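You operate a simulated robot arm through the tools that you are given. There is no shell and no other tool.

You run a simulated robot arm. Do the job below in one go: nothing can be reset, and whatever is moved stays where it is left.

## Task
Weigh 150 g of nuts, within 25 g, into the green bowl.
Fine: bowl on the pan, tare, scoop from the blue tray, scoop back in its place, bowl on the green mat. Set down upright: orange scoop.
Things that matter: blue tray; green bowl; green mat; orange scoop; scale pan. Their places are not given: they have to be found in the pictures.

The check looks at the end state, three seconds after you hand in, the way a careful person would. Anything else that was tipped, shoved, dropped, spilled or broken makes it a failure.

## Robot
A 6-joint arm with a two-finger gripper, fixed in place. Base frame: the origin is at the foot of the arm, x ahead of it, y to its left, z up; the work surface is at about z = 0.85. Readings come in m, degrees, newtons and seconds.
Its first joint turns from -166.0 to 166.0 degrees. Payload 3.43 kg.
The tool frame sits at the grasp point between the pads (the TCP): z along the fingers, y along the line on which they close. The tips reach 0.02 m beyond it. The gripper opens to 0.19 m. The gripper's body begins 0.248 m behind the TCP.
Orientation is told as [roll, pitch, yaw] about the base's x, y, z axes, in that order, counted from this pose: with the fingers straight down and closing along the base's y, the tool's x points along the base's -x, its y along +y and its z along -z.

## Interface
- The arm moves only by the tool arm_command. Its argument "series" is a list of rows, each a list of 7 numbers: the shift along the tool's x, y, z in m, then the turn, a rotation vector about the tool's x, y, z in rad, then the closure, from 0 (fully open) to 1 (shut). In form: [[tx, ty, tz, wx, wy, wz, hand], ...]. A call has 1 to 20 rows; each row is the pose to reach, as a shift and turn from the pose commanded when the call began, along the tool's axes at that moment. Each row takes 0.2 s and may step no farther than 0.05 m and 8.6 degrees from the row before; otherwise, or with a gripper value out of range, the whole call is refused. A pose out of reach is approached as far as the arm can. The call stops where the force on the tool passes 40 N (or 10 N more than at its start, if that is more) or the arm is blocked; 0.2 s more then pass. The fingers move at their own pace (about 0.153 m/s each) and stop on an object; they squeeze with about 38 N. The grip force told is the motor's: it shows also when the fingers shut on nothing. Time passes only in rows, and 0.2 s behind the last, so rows that repeat a pose let the fingers close. The reply holds the time, the measured pose of the TCP, the force on the tool along the base axes, the opening and the grip force, in the units named above and with some noise, with the torque about the TCP (base axes, N m) and any sound that the robot's microphone picked up.
- Cameras (640 x 400 px; columns grow to the right, rows downward): "scene" is fixed at [0.2186, -0.4968, 1.6179]; the picture's right is [0.00, -1.00, 0.00], its down [-0.90, -0.00, -0.45] and it looks along [0.45, 0.00, -0.90] (base axes); focal length 217 px, centre (320, 200). "wrist" rides on the gripper at [0.07, -0.008, -0.288] in the tool frame; the picture's right is [0.12, 0.99, 0.00], its down [-0.96, 0.11, -0.25] and it looks along [-0.25, 0.03, 0.97] (tool axes); focal length 261 px, centre (320, 200).
- snapshot(camera): a new picture of that camera. It takes no simulated time.
- lift_body(by): slides the trunk up (or, below 0, down) by that many m; the arm rides with it, the base frame stays. It gives what a move gives, with no picture.
- pixel_to_xyz(camera, pixels): there is no depth. For up to 12 entries [column, row, z] of the newest picture of that camera ("zoom" is the newest enlarged one), the place [x, y] in the base frame at which the ray of that pixel passes the height z, good to about 0.002 m. It takes no simulated time.
- close_up(camera, box): a new picture of the part [left, top, right, bottom] of that camera's present view, enlarged. It takes no simulated time.
- hand_in(): hands the job in; it is judged then, once.

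Leave the gripper open and the arm clear of the work at the hand-in unless told otherwise.

The tools are called after "Call:" as a command line: name --pt "numbers of a row" for each row, then --argument value for the rest, lists and objects as JSON in quotes. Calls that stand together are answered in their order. arm_command: Moves the arm, as the interface text tells. Its arguments: {"type":"object","properties":{"series":{"type":"array"}},"required":["series"]} The other tools are called the same way: lift_body (by) slides the trunk up or down; snapshot (camera) takes a picture; pixel_to_xyz (camera, pixels) gives the place at which the rays of pixels pass given heights; close_up (camera, box) takes an enlarged picture of a part of a camera's view; hand_in () hands the job in.

At the start:

```text
t: 0.0
position: [0.6152, -0.3465, 1.3148]
tool_rot: [-0.1, 0.0, 0.1]
force: [0.1, 0.5, -0.1]
wrist_torque: [0.02, -0.02, 0.0]
finger_gap: 0.1901
grasp_force: 0.1
trunk travel left (down, up): [-0.325, 0.115]
```

scene: 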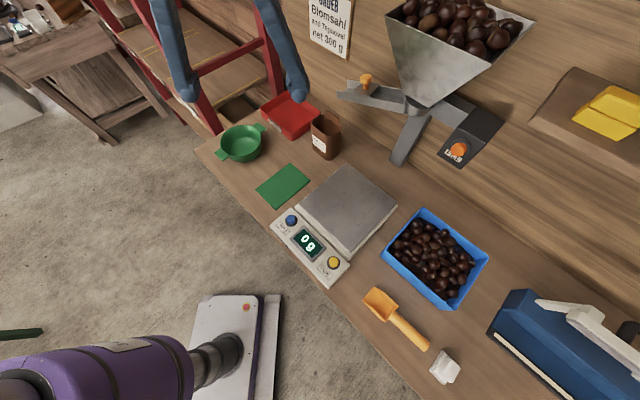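
wrist: 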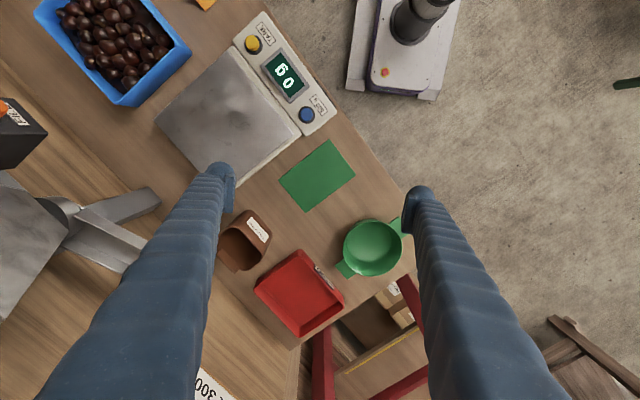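

I see a bench with the blue nut tray (scene about 436,257), orange scoop (about 395,318), scale (about 335,225, display "0 g"), green mat (283,186) and green bowl (242,143). First I take enlarged views to see details and labels.

Call:
close_up --camera "scene" --box '[200, 80, 360, 180]'

Call:
close_up --camera "scene" --box '[260, 160, 420, 290]'

Call:
close_up --camera "scene" --box '[340, 200, 500, 390]'

```text
4.00 times, centred on (280, 130) of scene
```

zoom: 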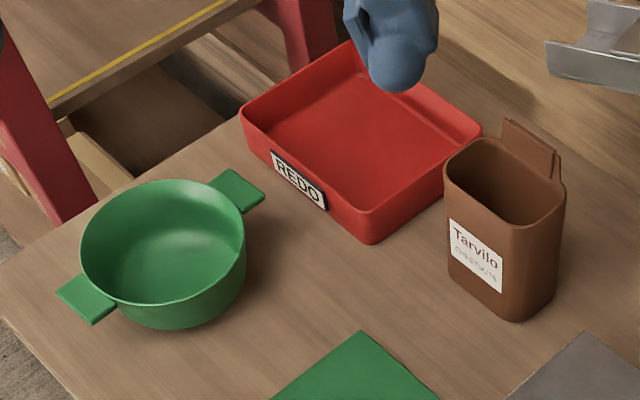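

```text
3.08 times, centred on (340, 225) of scene
```

zoom: 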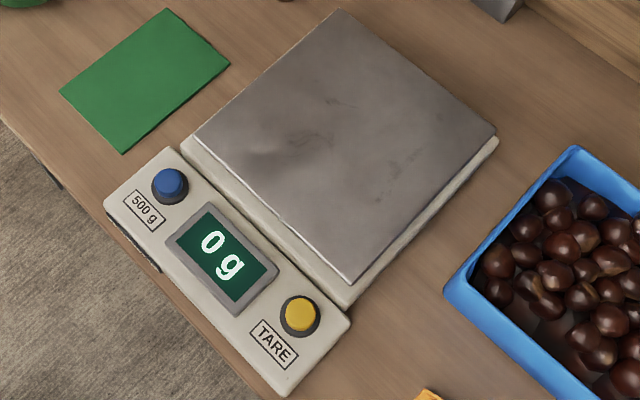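

```text
2.11 times, centred on (420, 295) of scene
```

zoom: 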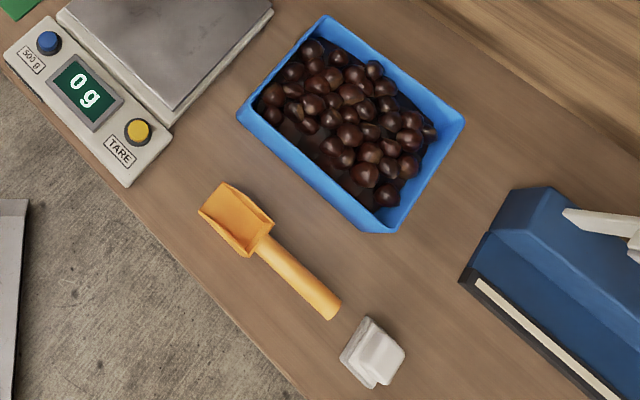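

I take fresh full pictures so I can project pixels onto the bench.

Call:
snapshot --camera "scene"

Call:
snapshot --camera "wrist"

```text
taken
```

scene: 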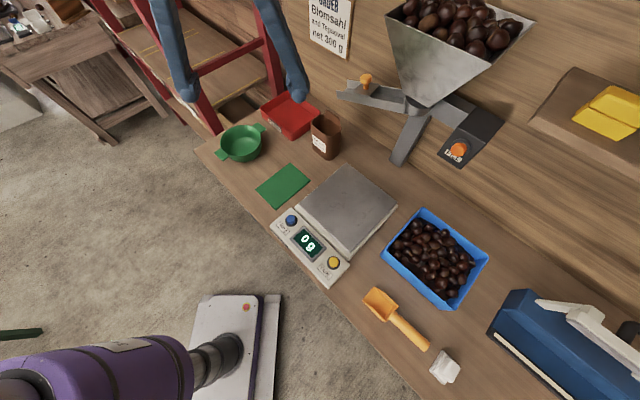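

```text
taken
```

wrist: 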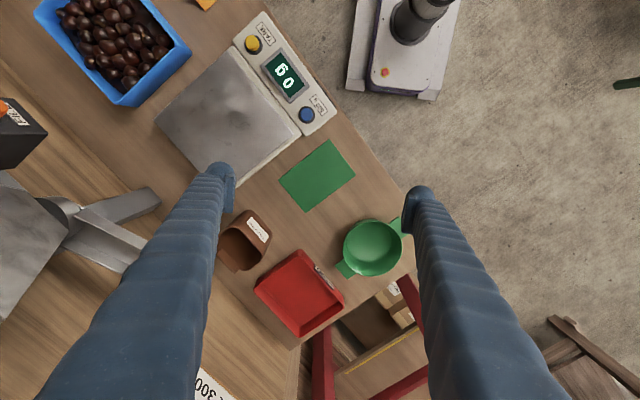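

I project key points of the bench, bowl, mat, scale, tray and scoop at a few assumed heights.

Call:
pixel_to_xyz --camera "scene" --pixels '[[240.6, 141, 0.85], [240.6, 141, 0.9], [240.6, 141, 0.93], [222, 154, 0.9], [259.5, 127.5, 0.9], [283, 186, 0.85], [243.7, 162, 0.85], [200, 147, 0.85], [290, 163.5, 0.85], [311, 179, 0.85], [283, 209, 0.85], [256, 187, 0.85]]'

Call:
pixel_to_xyz --camera "wrist" --pixels '[[371, 244, 0.85], [371, 244, 0.9], [371, 244, 0.93], [345, 270, 0.9], [401, 225, 0.9], [327, 139, 0.85], [355, 172, 0.85], [306, 212, 0.85], [279, 180, 0.85]]'

Call:
close_up --camera "wrist" --box '[240, 120, 420, 340]'

Call:
close_up --camera "wrist" --box '[20, 0, 350, 200]'

```text
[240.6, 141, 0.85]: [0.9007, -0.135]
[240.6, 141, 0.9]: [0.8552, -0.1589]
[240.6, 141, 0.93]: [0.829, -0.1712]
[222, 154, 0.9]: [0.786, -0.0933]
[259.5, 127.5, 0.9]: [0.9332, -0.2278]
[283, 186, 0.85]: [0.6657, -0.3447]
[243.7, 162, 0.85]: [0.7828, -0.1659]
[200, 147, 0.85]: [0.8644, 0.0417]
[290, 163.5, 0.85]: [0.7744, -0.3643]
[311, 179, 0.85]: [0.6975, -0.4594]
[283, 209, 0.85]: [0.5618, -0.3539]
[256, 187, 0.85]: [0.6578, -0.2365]
```

```text
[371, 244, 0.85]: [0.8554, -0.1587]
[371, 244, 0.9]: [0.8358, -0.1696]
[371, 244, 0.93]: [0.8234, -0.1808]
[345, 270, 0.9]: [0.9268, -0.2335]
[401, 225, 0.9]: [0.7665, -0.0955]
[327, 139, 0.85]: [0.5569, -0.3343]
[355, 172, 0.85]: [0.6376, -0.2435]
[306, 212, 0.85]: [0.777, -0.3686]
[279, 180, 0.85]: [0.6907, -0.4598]
```

```text
1.82 times, centred on (330, 230) of wrist
```

zoom: 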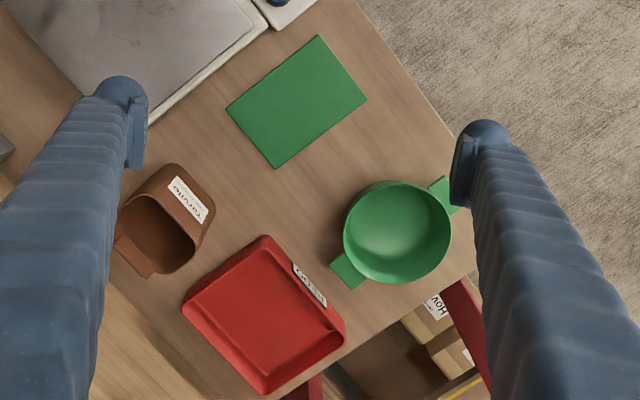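

```text
1.94 times, centred on (185, 100) of wrist
```

zoom: 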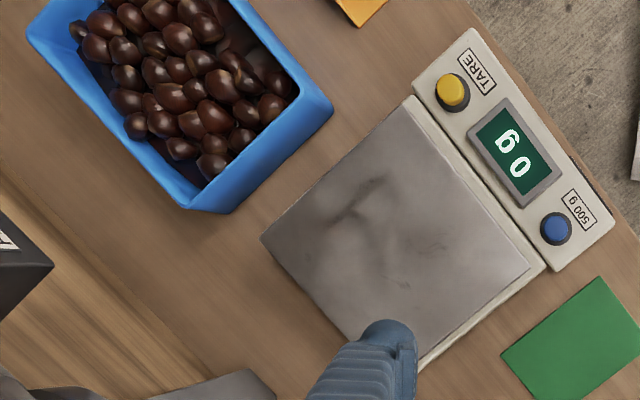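

The mat is at about (0.669, -0.353). Now I project the scale, tray and scoop points.

Call:
pixel_to_xyz --camera "scene" --pixels '[[346.5, 162.6, 0.9], [397.5, 201.6, 0.9], [349.7, 253.3, 0.9], [298.7, 204.5, 0.9], [333.5, 262, 0.9], [290.6, 219.1, 0.9], [333.5, 262, 0.88], [290.6, 219.1, 0.88], [426.2, 347.3, 0.86], [392.5, 316.4, 0.87], [373, 288.4, 0.86], [363.5, 299.8, 0.86]]'

Call:
pixel_to_xyz --camera "wrist" --pixels '[[231.4, 51, 0.9], [155.1, 120.6, 0.9], [295.9, 133.5, 0.9], [253, 43.3, 0.9], [307, 114.4, 0.9], [253, 43.3, 0.88], [307, 114.4, 0.88]]'

Call:
pixel_to_xyz --camera "scene" --pixels '[[424, 209, 0.91], [488, 258, 0.91], [447, 310, 0.91], [383, 256, 0.91], [424, 209, 0.85], [488, 258, 0.85], [447, 310, 0.85], [383, 256, 0.85], [445, 367, 0.85]]'

```text
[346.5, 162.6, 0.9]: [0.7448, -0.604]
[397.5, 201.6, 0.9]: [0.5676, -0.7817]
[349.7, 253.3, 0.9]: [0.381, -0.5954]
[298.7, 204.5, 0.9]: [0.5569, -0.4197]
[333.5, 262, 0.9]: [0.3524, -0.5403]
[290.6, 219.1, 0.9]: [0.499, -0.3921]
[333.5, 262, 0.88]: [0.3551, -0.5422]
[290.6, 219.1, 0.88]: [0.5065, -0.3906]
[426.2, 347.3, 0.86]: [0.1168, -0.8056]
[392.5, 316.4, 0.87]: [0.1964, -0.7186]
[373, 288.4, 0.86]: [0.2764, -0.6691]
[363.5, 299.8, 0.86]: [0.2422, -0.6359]
```

```text
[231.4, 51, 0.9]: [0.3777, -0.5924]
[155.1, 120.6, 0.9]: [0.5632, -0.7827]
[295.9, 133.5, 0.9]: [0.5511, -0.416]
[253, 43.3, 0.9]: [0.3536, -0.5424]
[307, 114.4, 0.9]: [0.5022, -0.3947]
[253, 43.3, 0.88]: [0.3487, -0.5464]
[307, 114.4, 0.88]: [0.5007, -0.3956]
```

```text
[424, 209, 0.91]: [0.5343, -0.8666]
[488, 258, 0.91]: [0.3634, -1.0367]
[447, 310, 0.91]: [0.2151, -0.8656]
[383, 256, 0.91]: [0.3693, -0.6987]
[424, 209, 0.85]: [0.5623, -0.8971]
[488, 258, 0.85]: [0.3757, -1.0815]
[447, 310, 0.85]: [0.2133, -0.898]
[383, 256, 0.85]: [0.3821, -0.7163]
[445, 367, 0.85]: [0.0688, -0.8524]
```

The pan (z≈0.90) is centred near (0.562, -0.600); the TARE button is near (0.354, -0.542); scoop handle near (0.155, -0.765); tray near (0.375, -0.87). I zoom in on the scoop, the tray and the bowl.

Call:
close_up --camera "scene" --box '[350, 275, 470, 390]'

Call:
close_up --camera "scene" --box '[370, 195, 500, 320]'

Call:
close_up --camera "scene" --box '[205, 110, 275, 170]'

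Call:
close_up --camera "scene" --box '[330, 0, 540, 170]'

```text
3.48 times, centred on (410, 332) of scene
```

zoom: 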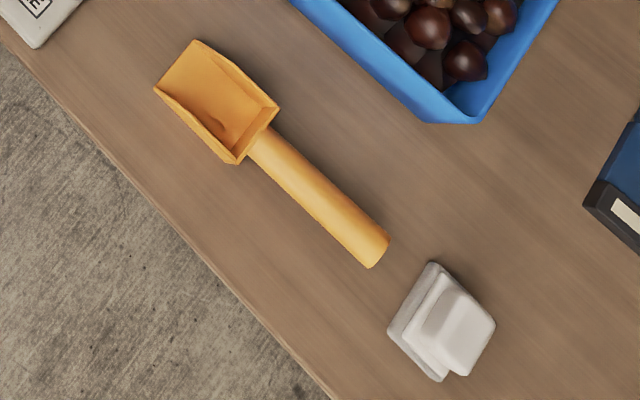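

```text
3.20 times, centred on (435, 258) of scene
```

zoom: 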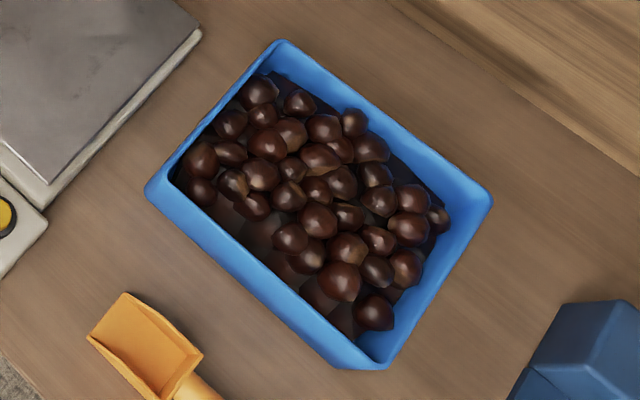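

```text
6.67 times, centred on (240, 140) of scene
```

zoom: 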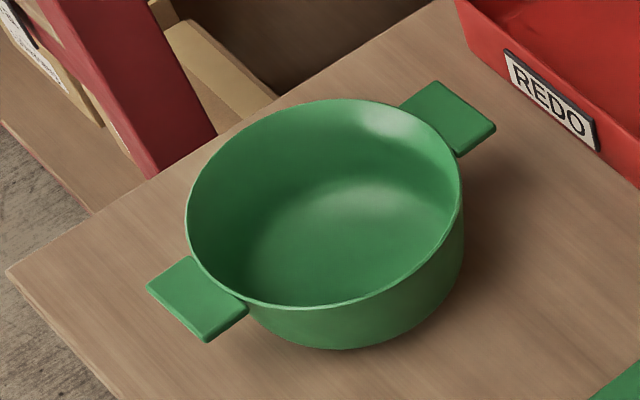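

```text
2.35 times, centred on (435, 85) of scene
```

zoom: 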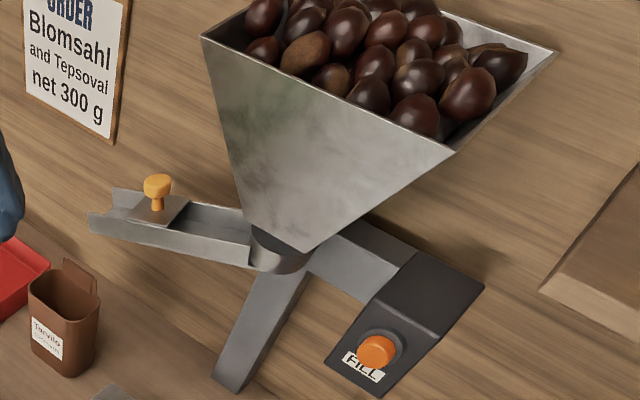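

The bowl is a straight-walled pot with handles along the across-bench direction. I fly the wrist to above the bowl with the fingers closing along the bench (yaw -45°) to look from near.

Call:
arm_command --pt "-0.023 0.018 0.014 0 0 0.098 0" --pt "-0.046 0.036 0.028 0 0 0.196 0" --pt "-0.069 0.055 0.043 0 0 0.294 0" --pt "-0.092 0.073 0.057 0 0 0.393 0" --pt "-0.115 0.091 0.072 0 0 0.491 0" --pt "-0.139 0.11 0.086 0 0 0.589 0" --pt "-0.162 0.128 0.1 0 0 0.687 0" --pt "-0.185 0.1465 0.115 0 0 0.785 0" --pt "-0.185 0.1465 0.115 0 0 0.785 0"

Call:
snapshot --camera "wrist"

Call:
snapshot --camera "scene"

```text
t: 2.0
position: [0.7995, -0.2023, 1.1994]
tool_rot: [0.0, 0.0, -45.0]
force: [0.4, 0.9, 0.6]
wrist_torque: [-0.05, -0.05, 0.02]
finger_gap: 0.1902
grasp_force: 0.0
trunk travel left (down, up): [-0.325, 0.115]
```

```text
taken
```

wrist: 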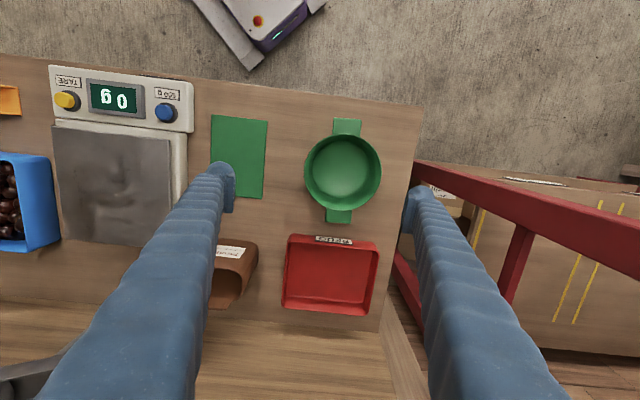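

```text
taken
```

scene: 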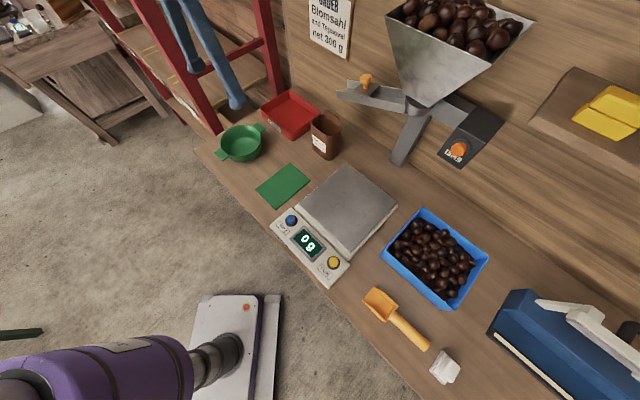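

The view is now square to the bench. I enlarge the bowl to measure its rim, handles and nearby post.

Call:
close_up --camera "wrist" --box '[270, 95, 430, 245]'

Call:
close_up --camera "scene" --box '[150, 60, 310, 180]'

```text
2.67 times, centred on (350, 170) of wrist
```

zoom: 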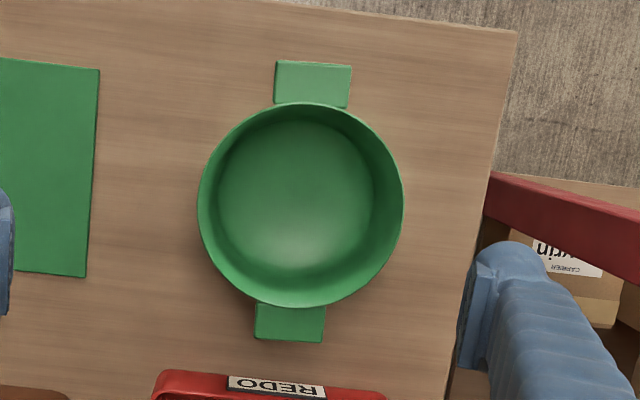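

```text
3.33 times, centred on (230, 120) of scene
```

zoom: 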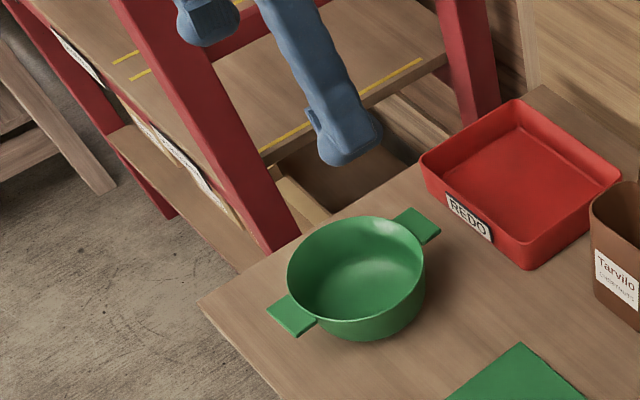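

I triangulate the rim centre from both cameras.

Call:
pixel_to_xyz --camera "scene" --pixels '[[240.7, 140.4, 0.91], [240.7, 140.4, 0.92], [240.7, 140.4, 0.93], [240.7, 140.4, 0.94]]'

Call:
pixel_to_xyz --camera "wrist" --pixels '[[342.7, 171.5, 0.91], [342.7, 171.5, 0.92], [342.7, 171.5, 0.93], [342.7, 171.5, 0.94], [303.9, 171.5, 0.92], [381.5, 171.5, 0.92], [347.4, 126.5, 0.91], [339, 215.7, 0.91], [423, 107, 0.85], [405, 220, 0.85]]'

```text
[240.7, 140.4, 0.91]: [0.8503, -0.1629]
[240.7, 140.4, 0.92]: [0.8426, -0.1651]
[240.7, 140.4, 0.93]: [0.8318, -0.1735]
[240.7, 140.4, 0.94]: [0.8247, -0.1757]
```

```text
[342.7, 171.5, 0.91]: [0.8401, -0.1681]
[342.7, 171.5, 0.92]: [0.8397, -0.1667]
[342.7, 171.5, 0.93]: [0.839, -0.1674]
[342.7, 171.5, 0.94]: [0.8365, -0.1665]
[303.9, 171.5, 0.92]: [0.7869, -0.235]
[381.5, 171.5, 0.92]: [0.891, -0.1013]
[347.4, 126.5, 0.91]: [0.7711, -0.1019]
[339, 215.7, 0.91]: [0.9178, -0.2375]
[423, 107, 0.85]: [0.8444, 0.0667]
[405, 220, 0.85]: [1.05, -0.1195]
```

Rim centre ≈ (0.839, -0.167), rim height ≈ 0.922, diameter ≈ 0.168 m. I move over it along the tool's y by 0.053 and descend until the tips are just above the rim, then look.

Call:
arm_command --pt "-0.0015 0.027 0.02 0 0 0 0" --pt "-0.003 0.053 0.05 0 0 0 0" --pt "-0.003 0.053 0.095 0 0 0 0" --pt "-0.003 0.053 0.14 0 0 0 0" --pt "-0.003 0.053 0.185 0 0 0 0" --pt "-0.003 0.053 0.22 0 0 0 0" --pt "-0.003 0.053 0.22 0 0 0 0"

Call:
snapshot --camera "wrist"

Call:
close_up --camera "scene" --box '[150, 60, 310, 180]'

```text
t: 3.6
position: [0.8388, -0.1653, 0.9796]
tool_rot: [0.0, 0.0, -44.9]
force: [0.5, 0.2, -0.1]
wrist_torque: [0.0, -0.03, 0.04]
finger_gap: 0.1901
grasp_force: 0.0
trunk travel left (down, up): [-0.325, 0.115]
```

```text
taken
```

wrist: 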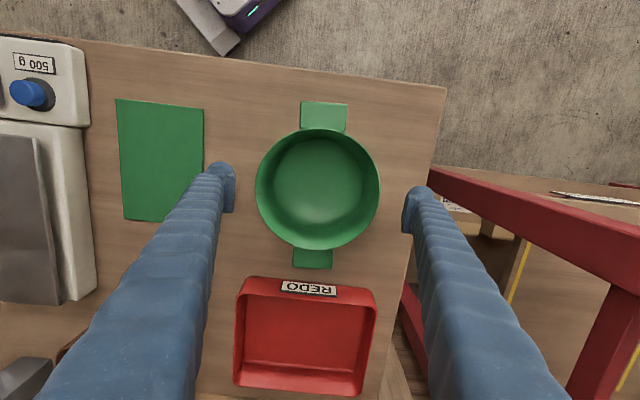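

```text
3.33 times, centred on (230, 120) of scene
```

zoom: 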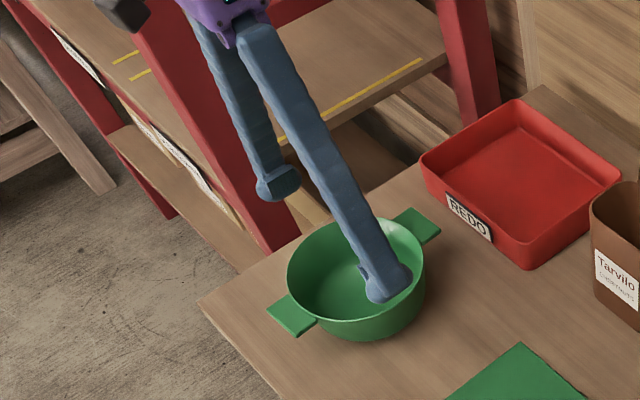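

The bowl is centred between the fingers (rim columns 256–380, fingers' inner edges 236 and 403). I descend 0.083 m and close.

Call:
arm_command --pt "-0.002 -0.001 0.03 0 0 0 0" --pt "-0.002 -0.001 0.06 0 0 0 0" --pt "-0.002 -0.001 0.083 0 0 0 0" --pt "-0.002 -0.001 0.083 0 0 0 0" --pt "-0.002 -0.001 0.083 0 0 0 0.5" --pt "-0.002 -0.001 0.083 0 0 0 1" --pt "-0.002 -0.001 0.083 0 0 0 1" --pt "-0.002 -0.001 0.083 0 0 0 1"

Call:
snapshot --camera "wrist"

```text
t: 5.4
position: [0.8387, -0.1668, 0.8967]
tool_rot: [0.0, 0.0, -45.0]
force: [0.2, -0.9, 4.1]
wrist_torque: [0.01, -0.04, -0.05]
finger_gap: 0.181
grasp_force: 37.6
trunk travel left (down, up): [-0.325, 0.115]
```

```text
taken
```

wrist: 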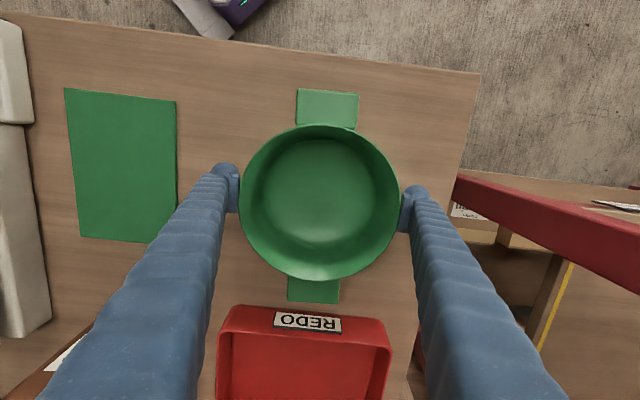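

Gripped (37.6 N, gap 0.181). I lift slowly 0.15 m and look.

Call:
arm_command --pt "0 0 -0.01 0 0 0 1" --pt "0 0 -0.03 0 0 0 1" --pt "0 0 -0.06 0 0 0 1" --pt "0 0 -0.09 0 0 0 1" --pt "0 0 -0.12 0 0 0 1" --pt "0 0 -0.15 0 0 0 1" --pt "0 0 -0.15 0 0 0 1"

Call:
snapshot --camera "wrist"

Call:
snapshot --camera "scene"

```text
t: 7.0
position: [0.8405, -0.1667, 1.0479]
tool_rot: [-0.1, 0.2, -44.9]
force: [0.6, -0.1, -2.4]
wrist_torque: [0.0, 0.01, 0.02]
finger_gap: 0.1811
grasp_force: 38.4
trunk travel left (down, up): [-0.325, 0.115]
```

```text
taken
```

wrist: 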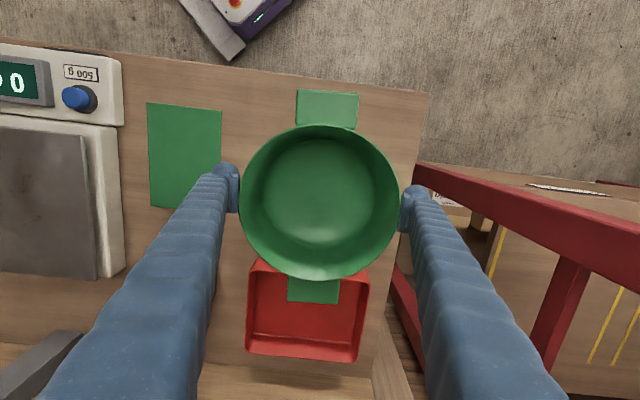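

```text
taken
```

scene: 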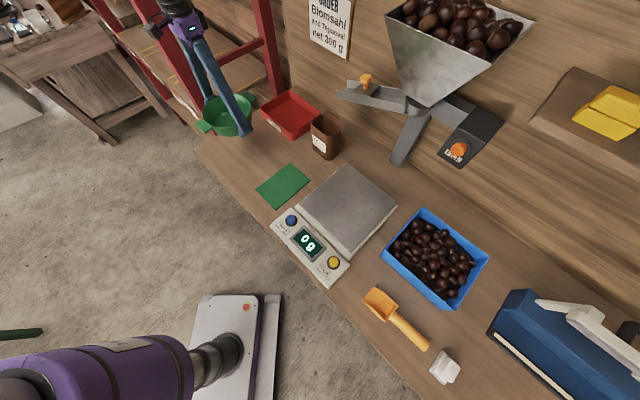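

The bowl hangs level in the grip. I carry it along the bench to above the pan centre (0.562, -0.600).

Call:
arm_command --pt "-0.004 -0.018 0 0 0 0 1" --pt "-0.012 -0.054 0 0 0 0 1" --pt "-0.02 -0.091 0 0 0 0 1" --pt "-0.028 -0.128 0 0 0 0 1" --pt "-0.036 -0.165 0 0 0 0 1" --pt "-0.044 -0.202 0 0 0 0 1" --pt "-0.052 -0.239 0 0 0 0 1" --pt "-0.06 -0.276 0 0 0 0 1" --pt "-0.069 -0.313 0 0 0 0 1" --pt "-0.077 -0.35 0 0 0 0 1" --pt "-0.085 -0.387 0 0 0 0 1" --pt "-0.093 -0.424 0 0 0 0 1" --pt "-0.101 -0.461 0 0 0 0 1" --pt "-0.107 -0.487 0 0 0 0 1" --pt "-0.11 -0.502 0 0 0 0 1" --pt "-0.11 -0.502 0 0 0 0 1"

Call:
snapshot --camera "wrist"

Call:
snapshot --camera "scene"

```text
t: 10.4
position: [0.5618, -0.6006, 1.0484]
tool_rot: [0.0, 0.1, -44.9]
force: [-0.2, 0.8, -1.8]
wrist_torque: [-0.01, 0.0, 0.01]
finger_gap: 0.1806
grasp_force: 37.8
trunk travel left (down, up): [-0.325, 0.115]
```

```text
taken
```

wrist: 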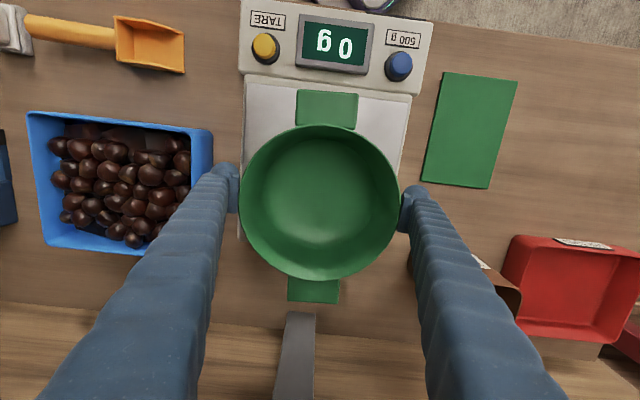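

```text
taken
```

scene: 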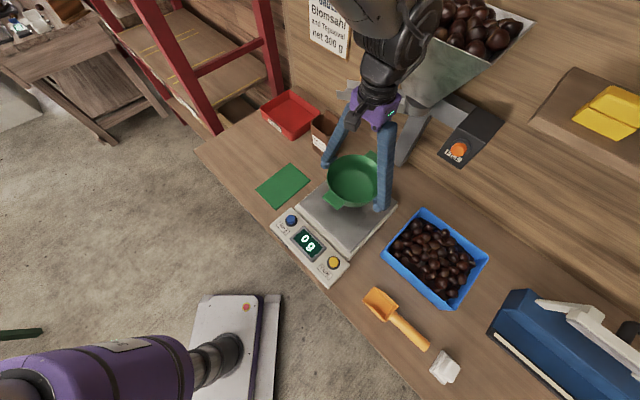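

Bowl is above the pan. I lower 0.09 m, then check force and the display.

Call:
arm_command --pt "0 0 0.03 0 0 0 1" --pt "0 0 0.06 0 0 0 1" --pt "0 0 0.08 0 0 0 1" --pt "0 0 0.09 0 0 0 1" --pt "0 0 0.09 0 0 0 1"

Call:
close_up --camera "scene" --box '[260, 130, 420, 290]'

```text
t: 11.8
position: [0.5656, -0.6016, 0.9627]
tool_rot: [-0.1, -0.5, -44.8]
force: [-0.8, -0.1, 14.0]
wrist_torque: [0.47, 0.21, 0.02]
finger_gap: 0.1805
grasp_force: 38.2
trunk travel left (down, up): [-0.325, 0.115]
stopped in row 5: the force on the tool passed its limit at 43 N (the readings are from after the stop); the commanded pose is now the measured one
```

```text
2.50 times, centred on (340, 210) of scene
```

zoom: 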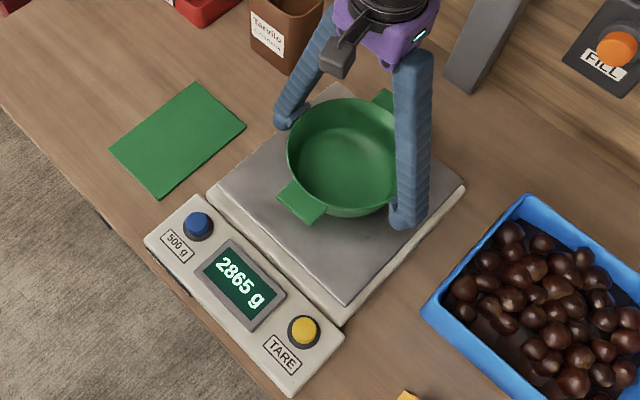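

Contact came at TCP z≈0.963 with the scale showing 2865 g, so I'm pressing. I ease up 2 mm to unload and read again.

Call:
arm_command --pt "0 0 -0.001 0 0 0 1" --pt "0 0 -0.002 0 0 0 1" --pt "0 0 -0.002 0 0 0 1"

Call:
close_up --camera "scene" --box '[260, 130, 420, 290]'

```text
t: 12.6
position: [0.5655, -0.6026, 0.9626]
tool_rot: [0.0, -0.3, -44.9]
force: [-2.4, -0.9, 5.6]
wrist_torque: [0.03, -0.14, 0.02]
finger_gap: 0.1808
grasp_force: 37.9
trunk travel left (down, up): [-0.325, 0.115]
```

```text
2.50 times, centred on (340, 210) of scene
```

zoom: 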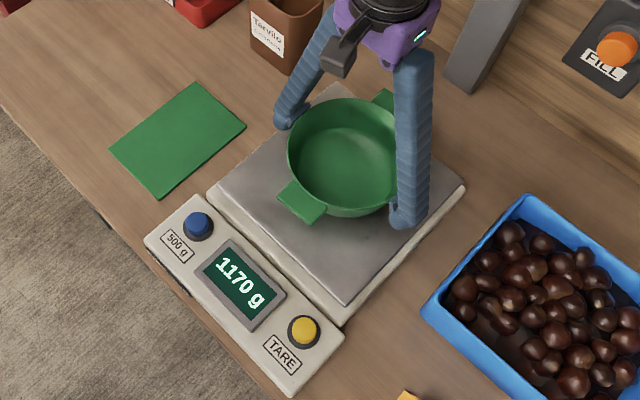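

Now 1170 g: still ~9 N down. I ease 1 mm more, then open the fingers fully.

Call:
arm_command --pt "0 0 -0.001 0 0 0 1" --pt "0 0 -0.001 0 0 0 1" --pt "0 0 -0.001 0 0 0 0.3" --pt "0 0 -0.001 0 0 0 0" --pt "0 0 -0.001 0 0 0 0" --pt "0 0 -0.001 0 0 0 0"

Call:
close_up --camera "scene" --box '[260, 130, 420, 290]'

Call:
snapshot --camera "wrist"

```text
t: 14.0
position: [0.5656, -0.6021, 0.9633]
tool_rot: [0.0, -0.2, -44.9]
force: [0.6, 0.4, 0.1]
wrist_torque: [-0.01, 0.0, 0.05]
finger_gap: 0.1899
grasp_force: 0.1
trunk travel left (down, up): [-0.325, 0.115]
```

```text
2.50 times, centred on (340, 210) of scene
```

zoom: 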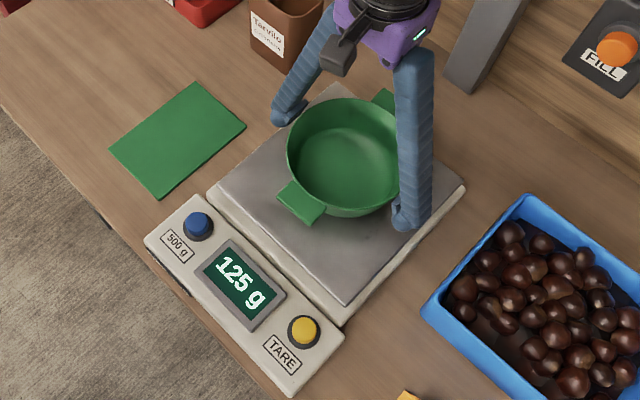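

```text
taken
```

wrist: 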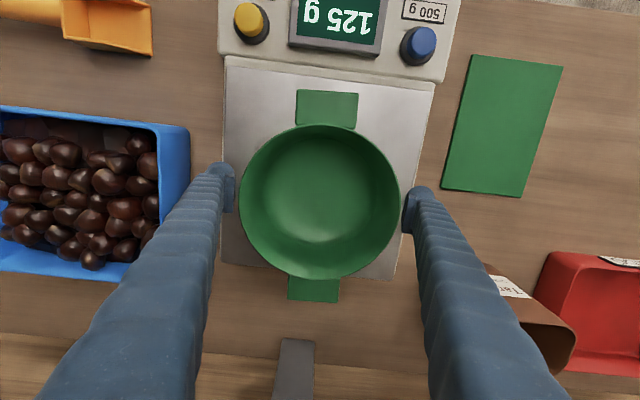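

Released; the display says 125 g (bowl alone, maybe still settling). I rise straight up 0.2 m.

Call:
arm_command --pt "0 0 -0.015 0 0 0 0" --pt "0 0 -0.04 0 0 0 0" --pt "0 0 -0.08 0 0 0 0" --pt "0 0 -0.12 0 0 0 0" --pt "0 0 -0.16 0 0 0 0" --pt "0 0 -0.2 0 0 0 0" --pt "0 0 -0.2 0 0 0 0"

Call:
close_up --camera "scene" --box '[260, 130, 420, 290]'

Call:
snapshot --camera "wrist"

```text
t: 15.6
position: [0.5636, -0.5999, 1.1648]
tool_rot: [0.0, -0.2, -45.0]
force: [-0.3, 0.5, -1.0]
wrist_torque: [-0.02, 0.02, -0.04]
finger_gap: 0.1899
grasp_force: 0.0
trunk travel left (down, up): [-0.325, 0.115]
```

```text
2.50 times, centred on (340, 210) of scene
```

zoom: 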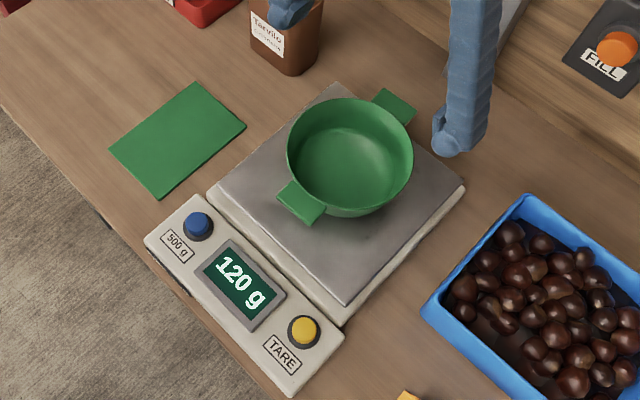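

```text
taken
```

wrist: 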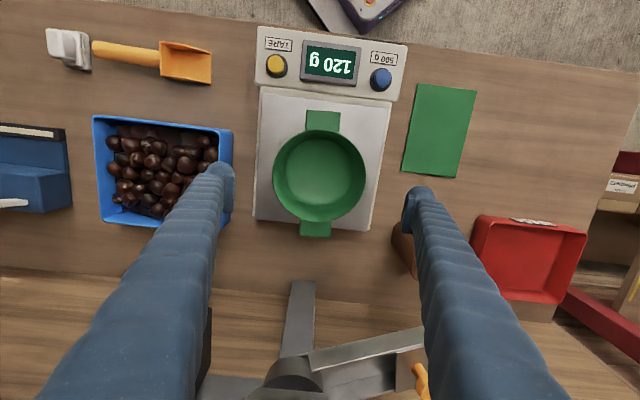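

The scale reads 120 g for the bowl. Next the TARE button: I enlarge it in the wrist view to locate it.

Call:
close_up --camera "wrist" --box '[240, 20, 420, 120]'

Call:
pixel_to_xyz --camera "zoom" --pixels '[[140, 157, 0.89], [140, 157, 0.9], [140, 157, 0.91], [140, 157, 0.92]]'

Call:
snapshot --camera "scene"

Call:
pixel_to_xyz --camera "scene" --pixels '[[333.6, 262.4, 0.89], [333.6, 262.4, 0.9], [333.6, 262.4, 0.91], [333.6, 262.4, 0.92]]'

```text
3.56 times, centred on (330, 70) of wrist
```

zoom: 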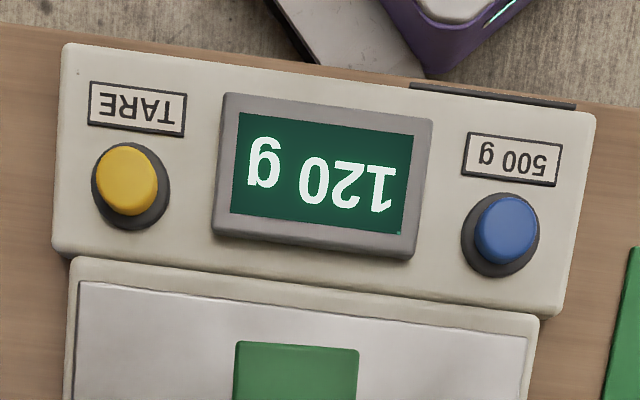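

```text
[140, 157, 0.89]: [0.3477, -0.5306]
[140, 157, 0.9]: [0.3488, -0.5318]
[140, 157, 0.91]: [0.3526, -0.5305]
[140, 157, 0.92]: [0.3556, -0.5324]
```

```text
taken
```

scene: 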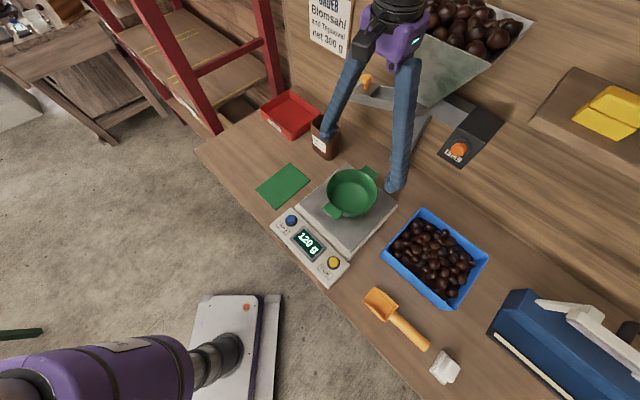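

```text
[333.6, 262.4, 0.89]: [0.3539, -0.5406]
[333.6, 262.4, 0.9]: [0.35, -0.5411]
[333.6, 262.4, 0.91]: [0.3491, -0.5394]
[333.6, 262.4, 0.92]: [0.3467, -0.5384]
```

I re-aim at the yellow cap's centre (zoom 127,179).

Call:
close_up --camera "wrist" --box '[240, 20, 420, 120]'

Call:
pixel_to_xyz --camera "zoom" --pixels '[[127, 179, 0.89], [127, 179, 0.9], [127, 179, 0.91], [127, 179, 0.92], [505, 228, 0.9]]'

Call:
close_up --camera "scene" --box '[300, 240, 360, 280]'

Call:
pixel_to_xyz --camera "wrist" --pixels '[[320, 178, 0.99], [319, 178, 0.985]]'

```text
3.56 times, centred on (330, 70) of wrist
```

zoom: 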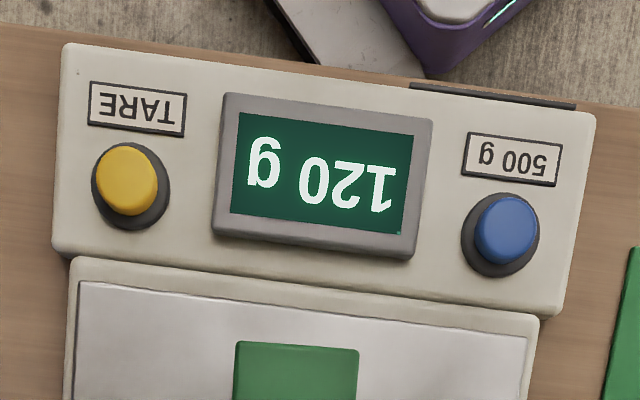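

```text
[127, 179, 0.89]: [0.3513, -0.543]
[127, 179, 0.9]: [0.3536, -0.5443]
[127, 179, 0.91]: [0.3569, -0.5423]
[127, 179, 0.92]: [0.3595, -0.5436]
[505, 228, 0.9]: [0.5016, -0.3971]
```

```text
10.00 times, centred on (330, 260) of scene
```

zoom: 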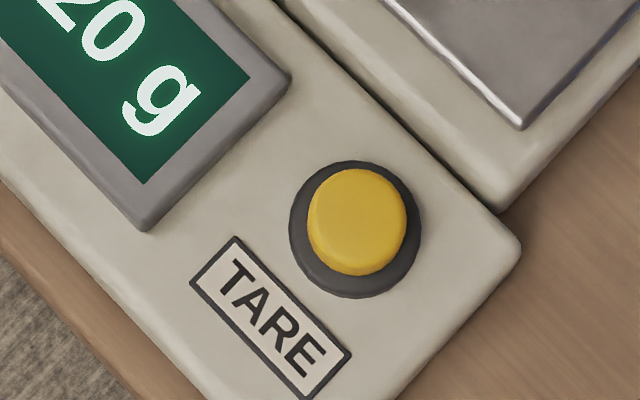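

```text
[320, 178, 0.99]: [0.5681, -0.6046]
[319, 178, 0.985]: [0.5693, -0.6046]
```

The button is at about (0.3535, -0.542), top near z 0.897. I close the fingers and fly above it at the present height.

Call:
arm_command --pt "0.02 -0.011 0 0 0 0 1" --pt "0.058 -0.033 0 0 0 0 1" --pt "0.097 -0.055 0 0 0 0 1" --pt "0.136 -0.077 0 0 0 0 1" --pt "0.171 -0.097 0.02 0 0 0 1" --pt "0.1895 -0.1076 0.06 0 0 0 1" --pt "0.1895 -0.1076 0.1 0 0 0 1" --pt "0.1895 -0.1076 0.14 0 0 0 1" --pt "0.1895 -0.1076 0.18 0 0 0 1" --pt "0.1895 -0.1076 0.205 0 0 0 1" --pt "0.1895 -0.1076 0.205 0 0 0 1"

Call:
snapshot --camera "wrist"

Call:
close_up --camera "scene" --box '[270, 160, 400, 290]'

```text
t: 18.0
position: [0.3547, -0.5438, 0.9592]
tool_rot: [0.0, -0.3, -44.9]
force: [0.1, 0.6, -0.4]
wrist_torque: [0.03, -0.03, 0.02]
finger_gap: 0.0
grasp_force: 34.6
trunk travel left (down, up): [-0.325, 0.115]
```

```text
taken
```

wrist: 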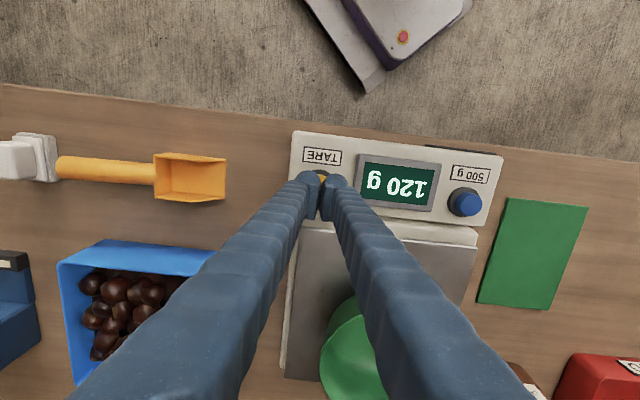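

```text
3.08 times, centred on (335, 225) of scene
```

zoom: 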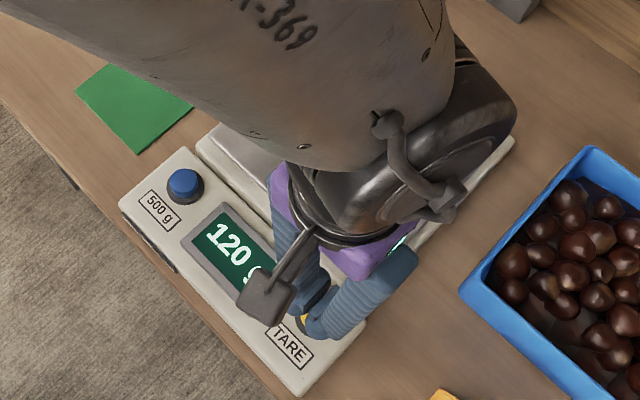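

Fingers are over the button. I descend to near contact.

Call:
arm_command --pt "0 0 0.02 0 0 0 1" --pt "0 0 0.034 0 0 0 1" --pt "0 0 0.038 0 0 0 1" --pt "0 0 0.04 0 0 0 1" --pt "0 0 0.04 0 0 0 1"

Call:
snapshot --camera "wrist"

```text
t: 19.2
position: [0.3551, -0.5431, 0.9187]
tool_rot: [0.0, -0.3, -44.9]
force: [-0.6, -0.5, 1.7]
wrist_torque: [0.0, 0.02, -0.03]
finger_gap: 0.0059
grasp_force: 34.5
trunk travel left (down, up): [-0.325, 0.115]
```

```text
taken
```

wrist: 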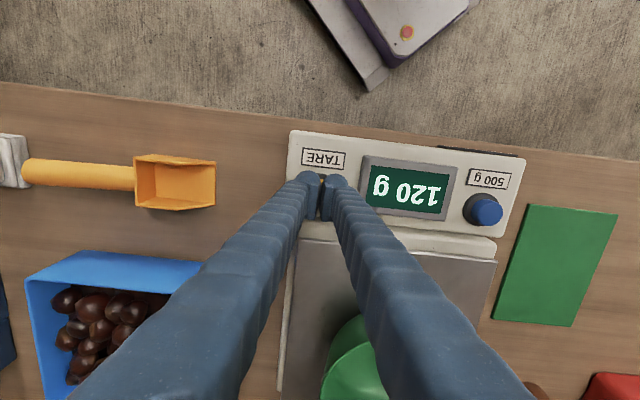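

The fingers got spread slightly (gap 0.0059) at touch, so the cap is wedging between the two tips. I rise, shift 0.017 m so that a single fingertip is over the cap, and approach again.

Call:
arm_command --pt "0 0 -0.01 0 0 0 1" --pt "0 0 -0.03 0 0 0 1" --pt "0 -0.009 -0.03 0 0 0 1" --pt "0 -0.017 -0.03 0 0 0 1" --pt "0 -0.017 -0.03 0 0 0 1" --pt "0 -0.017 -0.03 0 0 0 1"

Call:
close_up --camera "wrist" --box '[260, 120, 400, 220]'

Call:
close_up --camera "scene" --box '[290, 210, 370, 290]'

```text
t: 20.6
position: [0.3432, -0.5563, 0.9476]
tool_rot: [0.1, -0.2, -44.9]
force: [-0.1, 0.9, -0.5]
wrist_torque: [0.01, 0.0, 0.01]
finger_gap: 0.0003
grasp_force: 34.7
trunk travel left (down, up): [-0.325, 0.115]
```

```text
4.00 times, centred on (330, 170) of wrist
```

zoom: 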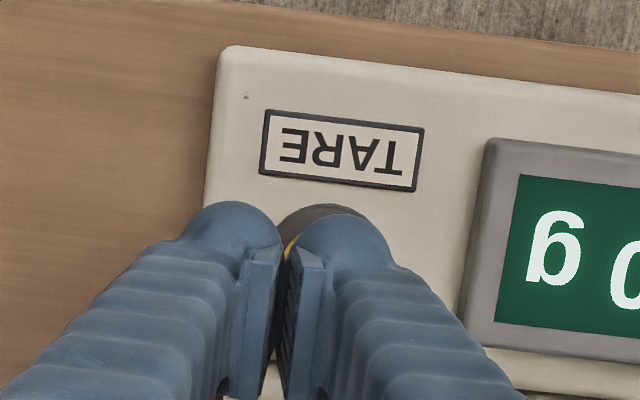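

```text
5.00 times, centred on (330, 250) of scene
```

zoom: 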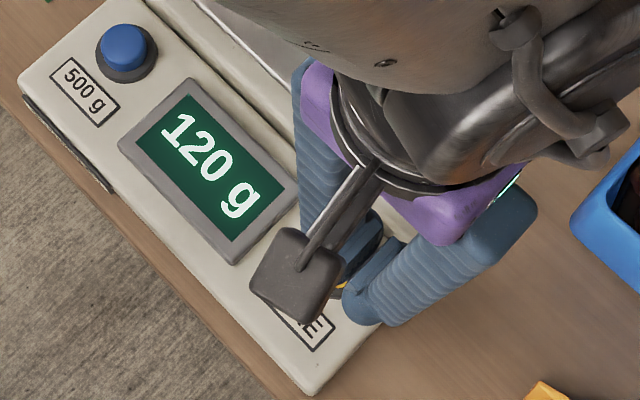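

The right fingertip now covers the button cap. I descend to contact and press in small steps.

Call:
arm_command --pt "0 0 0.015 0 0 0 1" --pt "0 0 0.026 0 0 0 1" --pt "0 0 0.029 0 0 0 1" --pt "0 0 0.031 0 0 0 1" --pt "0 0 0.032 0 0 0 1" --pt "0 0 0.032 0 0 0 1"

Call:
close_up --camera "scene" --box '[290, 210, 370, 290]'

```text
t: 22.0
position: [0.3423, -0.5565, 0.916]
tool_rot: [0.1, -0.2, -44.9]
force: [-0.8, -1.1, 2.4]
wrist_torque: [-0.01, -0.01, -0.04]
finger_gap: 0.0
grasp_force: 34.8
trunk travel left (down, up): [-0.325, 0.115]
heard: click
```

```text
5.00 times, centred on (330, 250) of scene
```

zoom: 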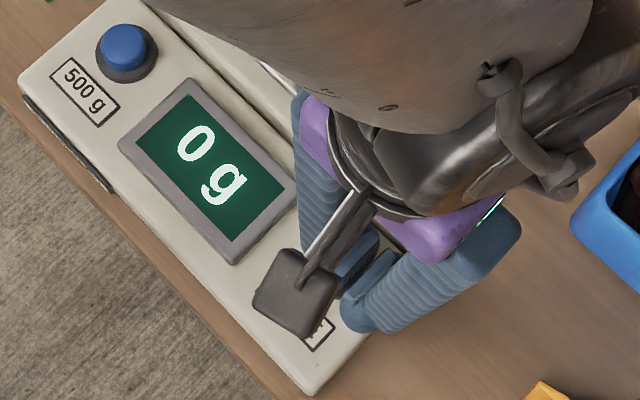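

The click was heard and the display shows 0 g with the bowl on. I rise straight up and then swing over toward the scoop and tray to look from above.

Call:
arm_command --pt "0 0 -0.015 0 0 0 1" --pt "0 0 -0.05 0 0 0 1" --pt "0 0 -0.1 0 0 0 1" --pt "0 0 -0.15 0 0 0 1" --pt "0 0 -0.2 0 0 0 1" --pt "0 -0.03 -0.23 0 0 0 0.8" --pt "0 -0.065 -0.26 0 0 0 0.4" --pt "0 -0.1 -0.28 0 0 0 0" --pt "-0.02 -0.14 -0.3 0 0 0 0" --pt "-0.04 -0.18 -0.3 0 0 0 0" --pt "-0.06 -0.2 -0.3 0 0 0 0" --pt "-0.06 -0.2 -0.3 0 0 0 0"

Call:
snapshot --camera "wrist"

Call:
snapshot --camera "scene"

```text
t: 24.6
position: [0.2425, -0.7393, 1.2141]
tool_rot: [-0.1, -0.4, -44.9]
force: [0.4, -0.1, 0.5]
wrist_torque: [-0.01, 0.03, 0.02]
finger_gap: 0.1902
grasp_force: 0.0
trunk travel left (down, up): [-0.325, 0.115]
```

```text
taken
```

wrist: 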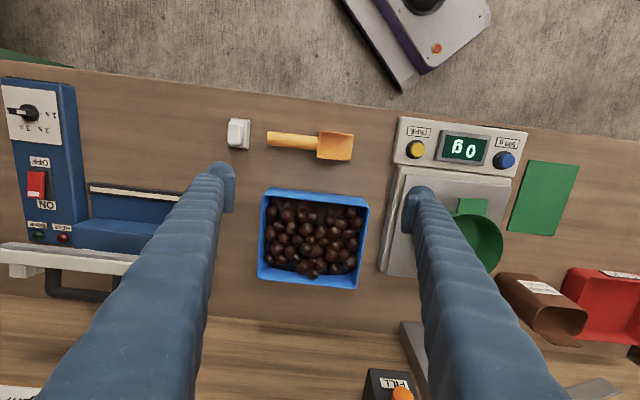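

```text
taken
```

scene: 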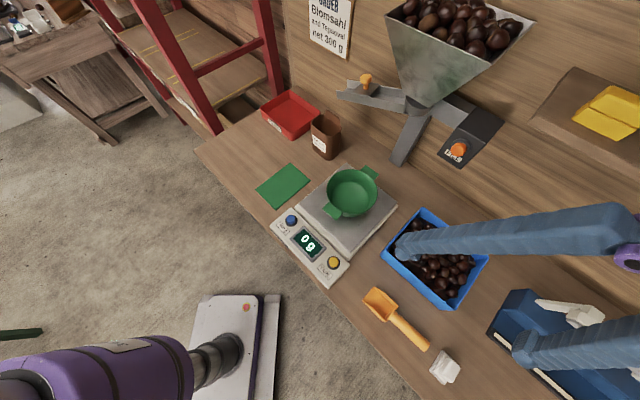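

The display stays at 0 g. I enlarge the scoop and tray in the wrist view.

Call:
close_up --camera "wrist" --box '[225, 105, 385, 205]'

Call:
pixel_to_xyz --camera "zoom" --pixels '[[170, 138, 0.86], [365, 162, 0.86], [370, 165, 0.87], [440, 110, 0.88], [435, 215, 0.88], [510, 122, 0.86], [507, 210, 0.86]]'

Call:
close_up --camera "wrist" --box '[240, 175, 400, 300]'

```text
4.00 times, centred on (305, 155) of wrist
```

zoom: 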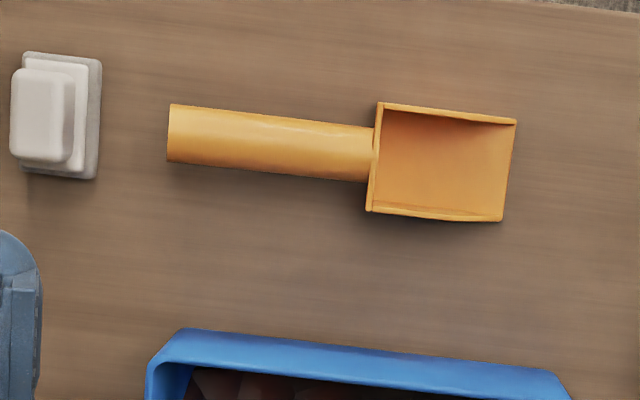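

```text
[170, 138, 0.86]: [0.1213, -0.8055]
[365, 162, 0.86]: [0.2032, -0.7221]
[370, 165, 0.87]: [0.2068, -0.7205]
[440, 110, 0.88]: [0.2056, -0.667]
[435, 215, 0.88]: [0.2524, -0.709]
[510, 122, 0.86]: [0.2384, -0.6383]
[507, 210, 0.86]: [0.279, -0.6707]
```

```text
3.20 times, centred on (320, 238) of wrist
```

zoom: 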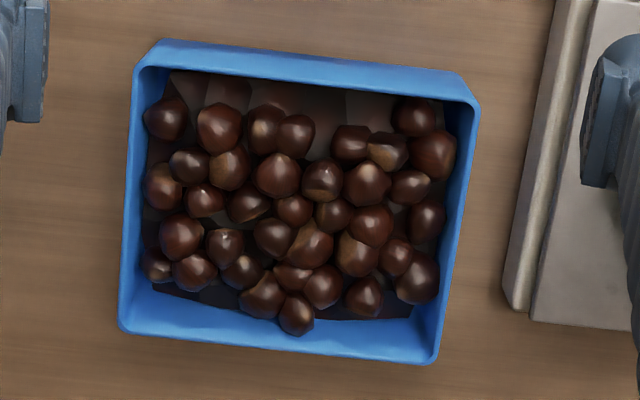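

Scoop handle runs from (0.121,-0.806) to (0.203,-0.722), direction 45°, about 3.3 cm thick; head about 8 x 6 cm. I first trim the small tilt (0.4°), then turn to yaw +45° above the handle at (0.156, -0.770).

Call:
arm_command --pt "0 0 0 0.005 0.005 0 0" --pt "0 0 0 0.005 0.005 0 0"

Call:
arm_command --pt "0.003 -0.007 0 0 0 -0.13 0" --pt "0.0065 -0.014 0 0 0 -0.26 0" --pt "0.01 -0.021 0 0 0 -0.39 0" --pt "0.013 -0.028 0.005 0 0 -0.52 0" --pt "0.0165 -0.035 0.01 0 0 -0.65 0" --pt "0.02 -0.042 0.015 0 0 -0.78 0" --pt "0.023 -0.049 0.02 0 0 -0.91 0" --pt "0.0265 -0.056 0.025 0 0 -1.04 0.1" --pt "0.03 -0.063 0.03 0 0 -1.17 0.2" --pt "0.033 -0.07 0.035 0 0 -1.3 0.3" --pt "0.0365 -0.077 0.04 0 0 -1.43 0.5" --pt "0.0395 -0.083 0.045 0 0 -1.571 0.58" --pt "0.0395 -0.083 0.045 0 0 -1.571 0.58"

Call:
snapshot --camera "wrist"

Call:
snapshot --camera "scene"

```text
t: 25.2
position: [0.2424, -0.7386, 1.2157]
tool_rot: [-0.2, 0.1, -44.9]
force: [0.9, -0.7, 0.6]
wrist_torque: [-0.01, 0.05, 0.0]
finger_gap: 0.1902
grasp_force: 0.0
trunk travel left (down, up): [-0.325, 0.115]
```

```text
t: 28.0
position: [0.1565, -0.7712, 1.1715]
tool_rot: [0.0, 0.3, 45.2]
force: [0.0, 0.6, -1.0]
wrist_torque: [-0.02, -0.01, 0.02]
finger_gap: 0.0795
grasp_force: 0.0
trunk travel left (down, up): [-0.325, 0.115]
```

```text
taken
```

wrist: 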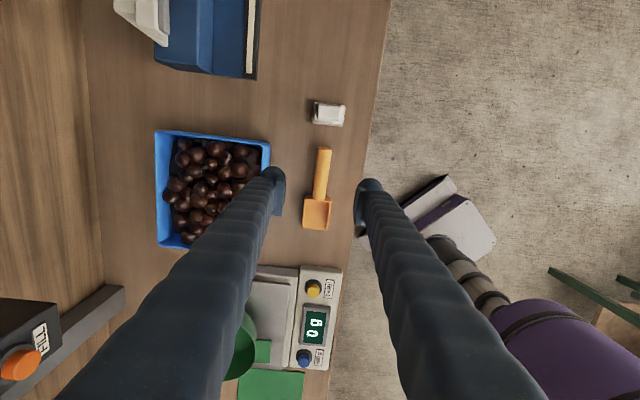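

```text
taken
```

scene: 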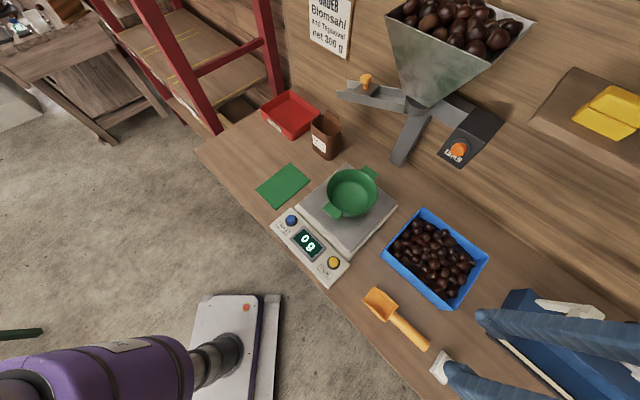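

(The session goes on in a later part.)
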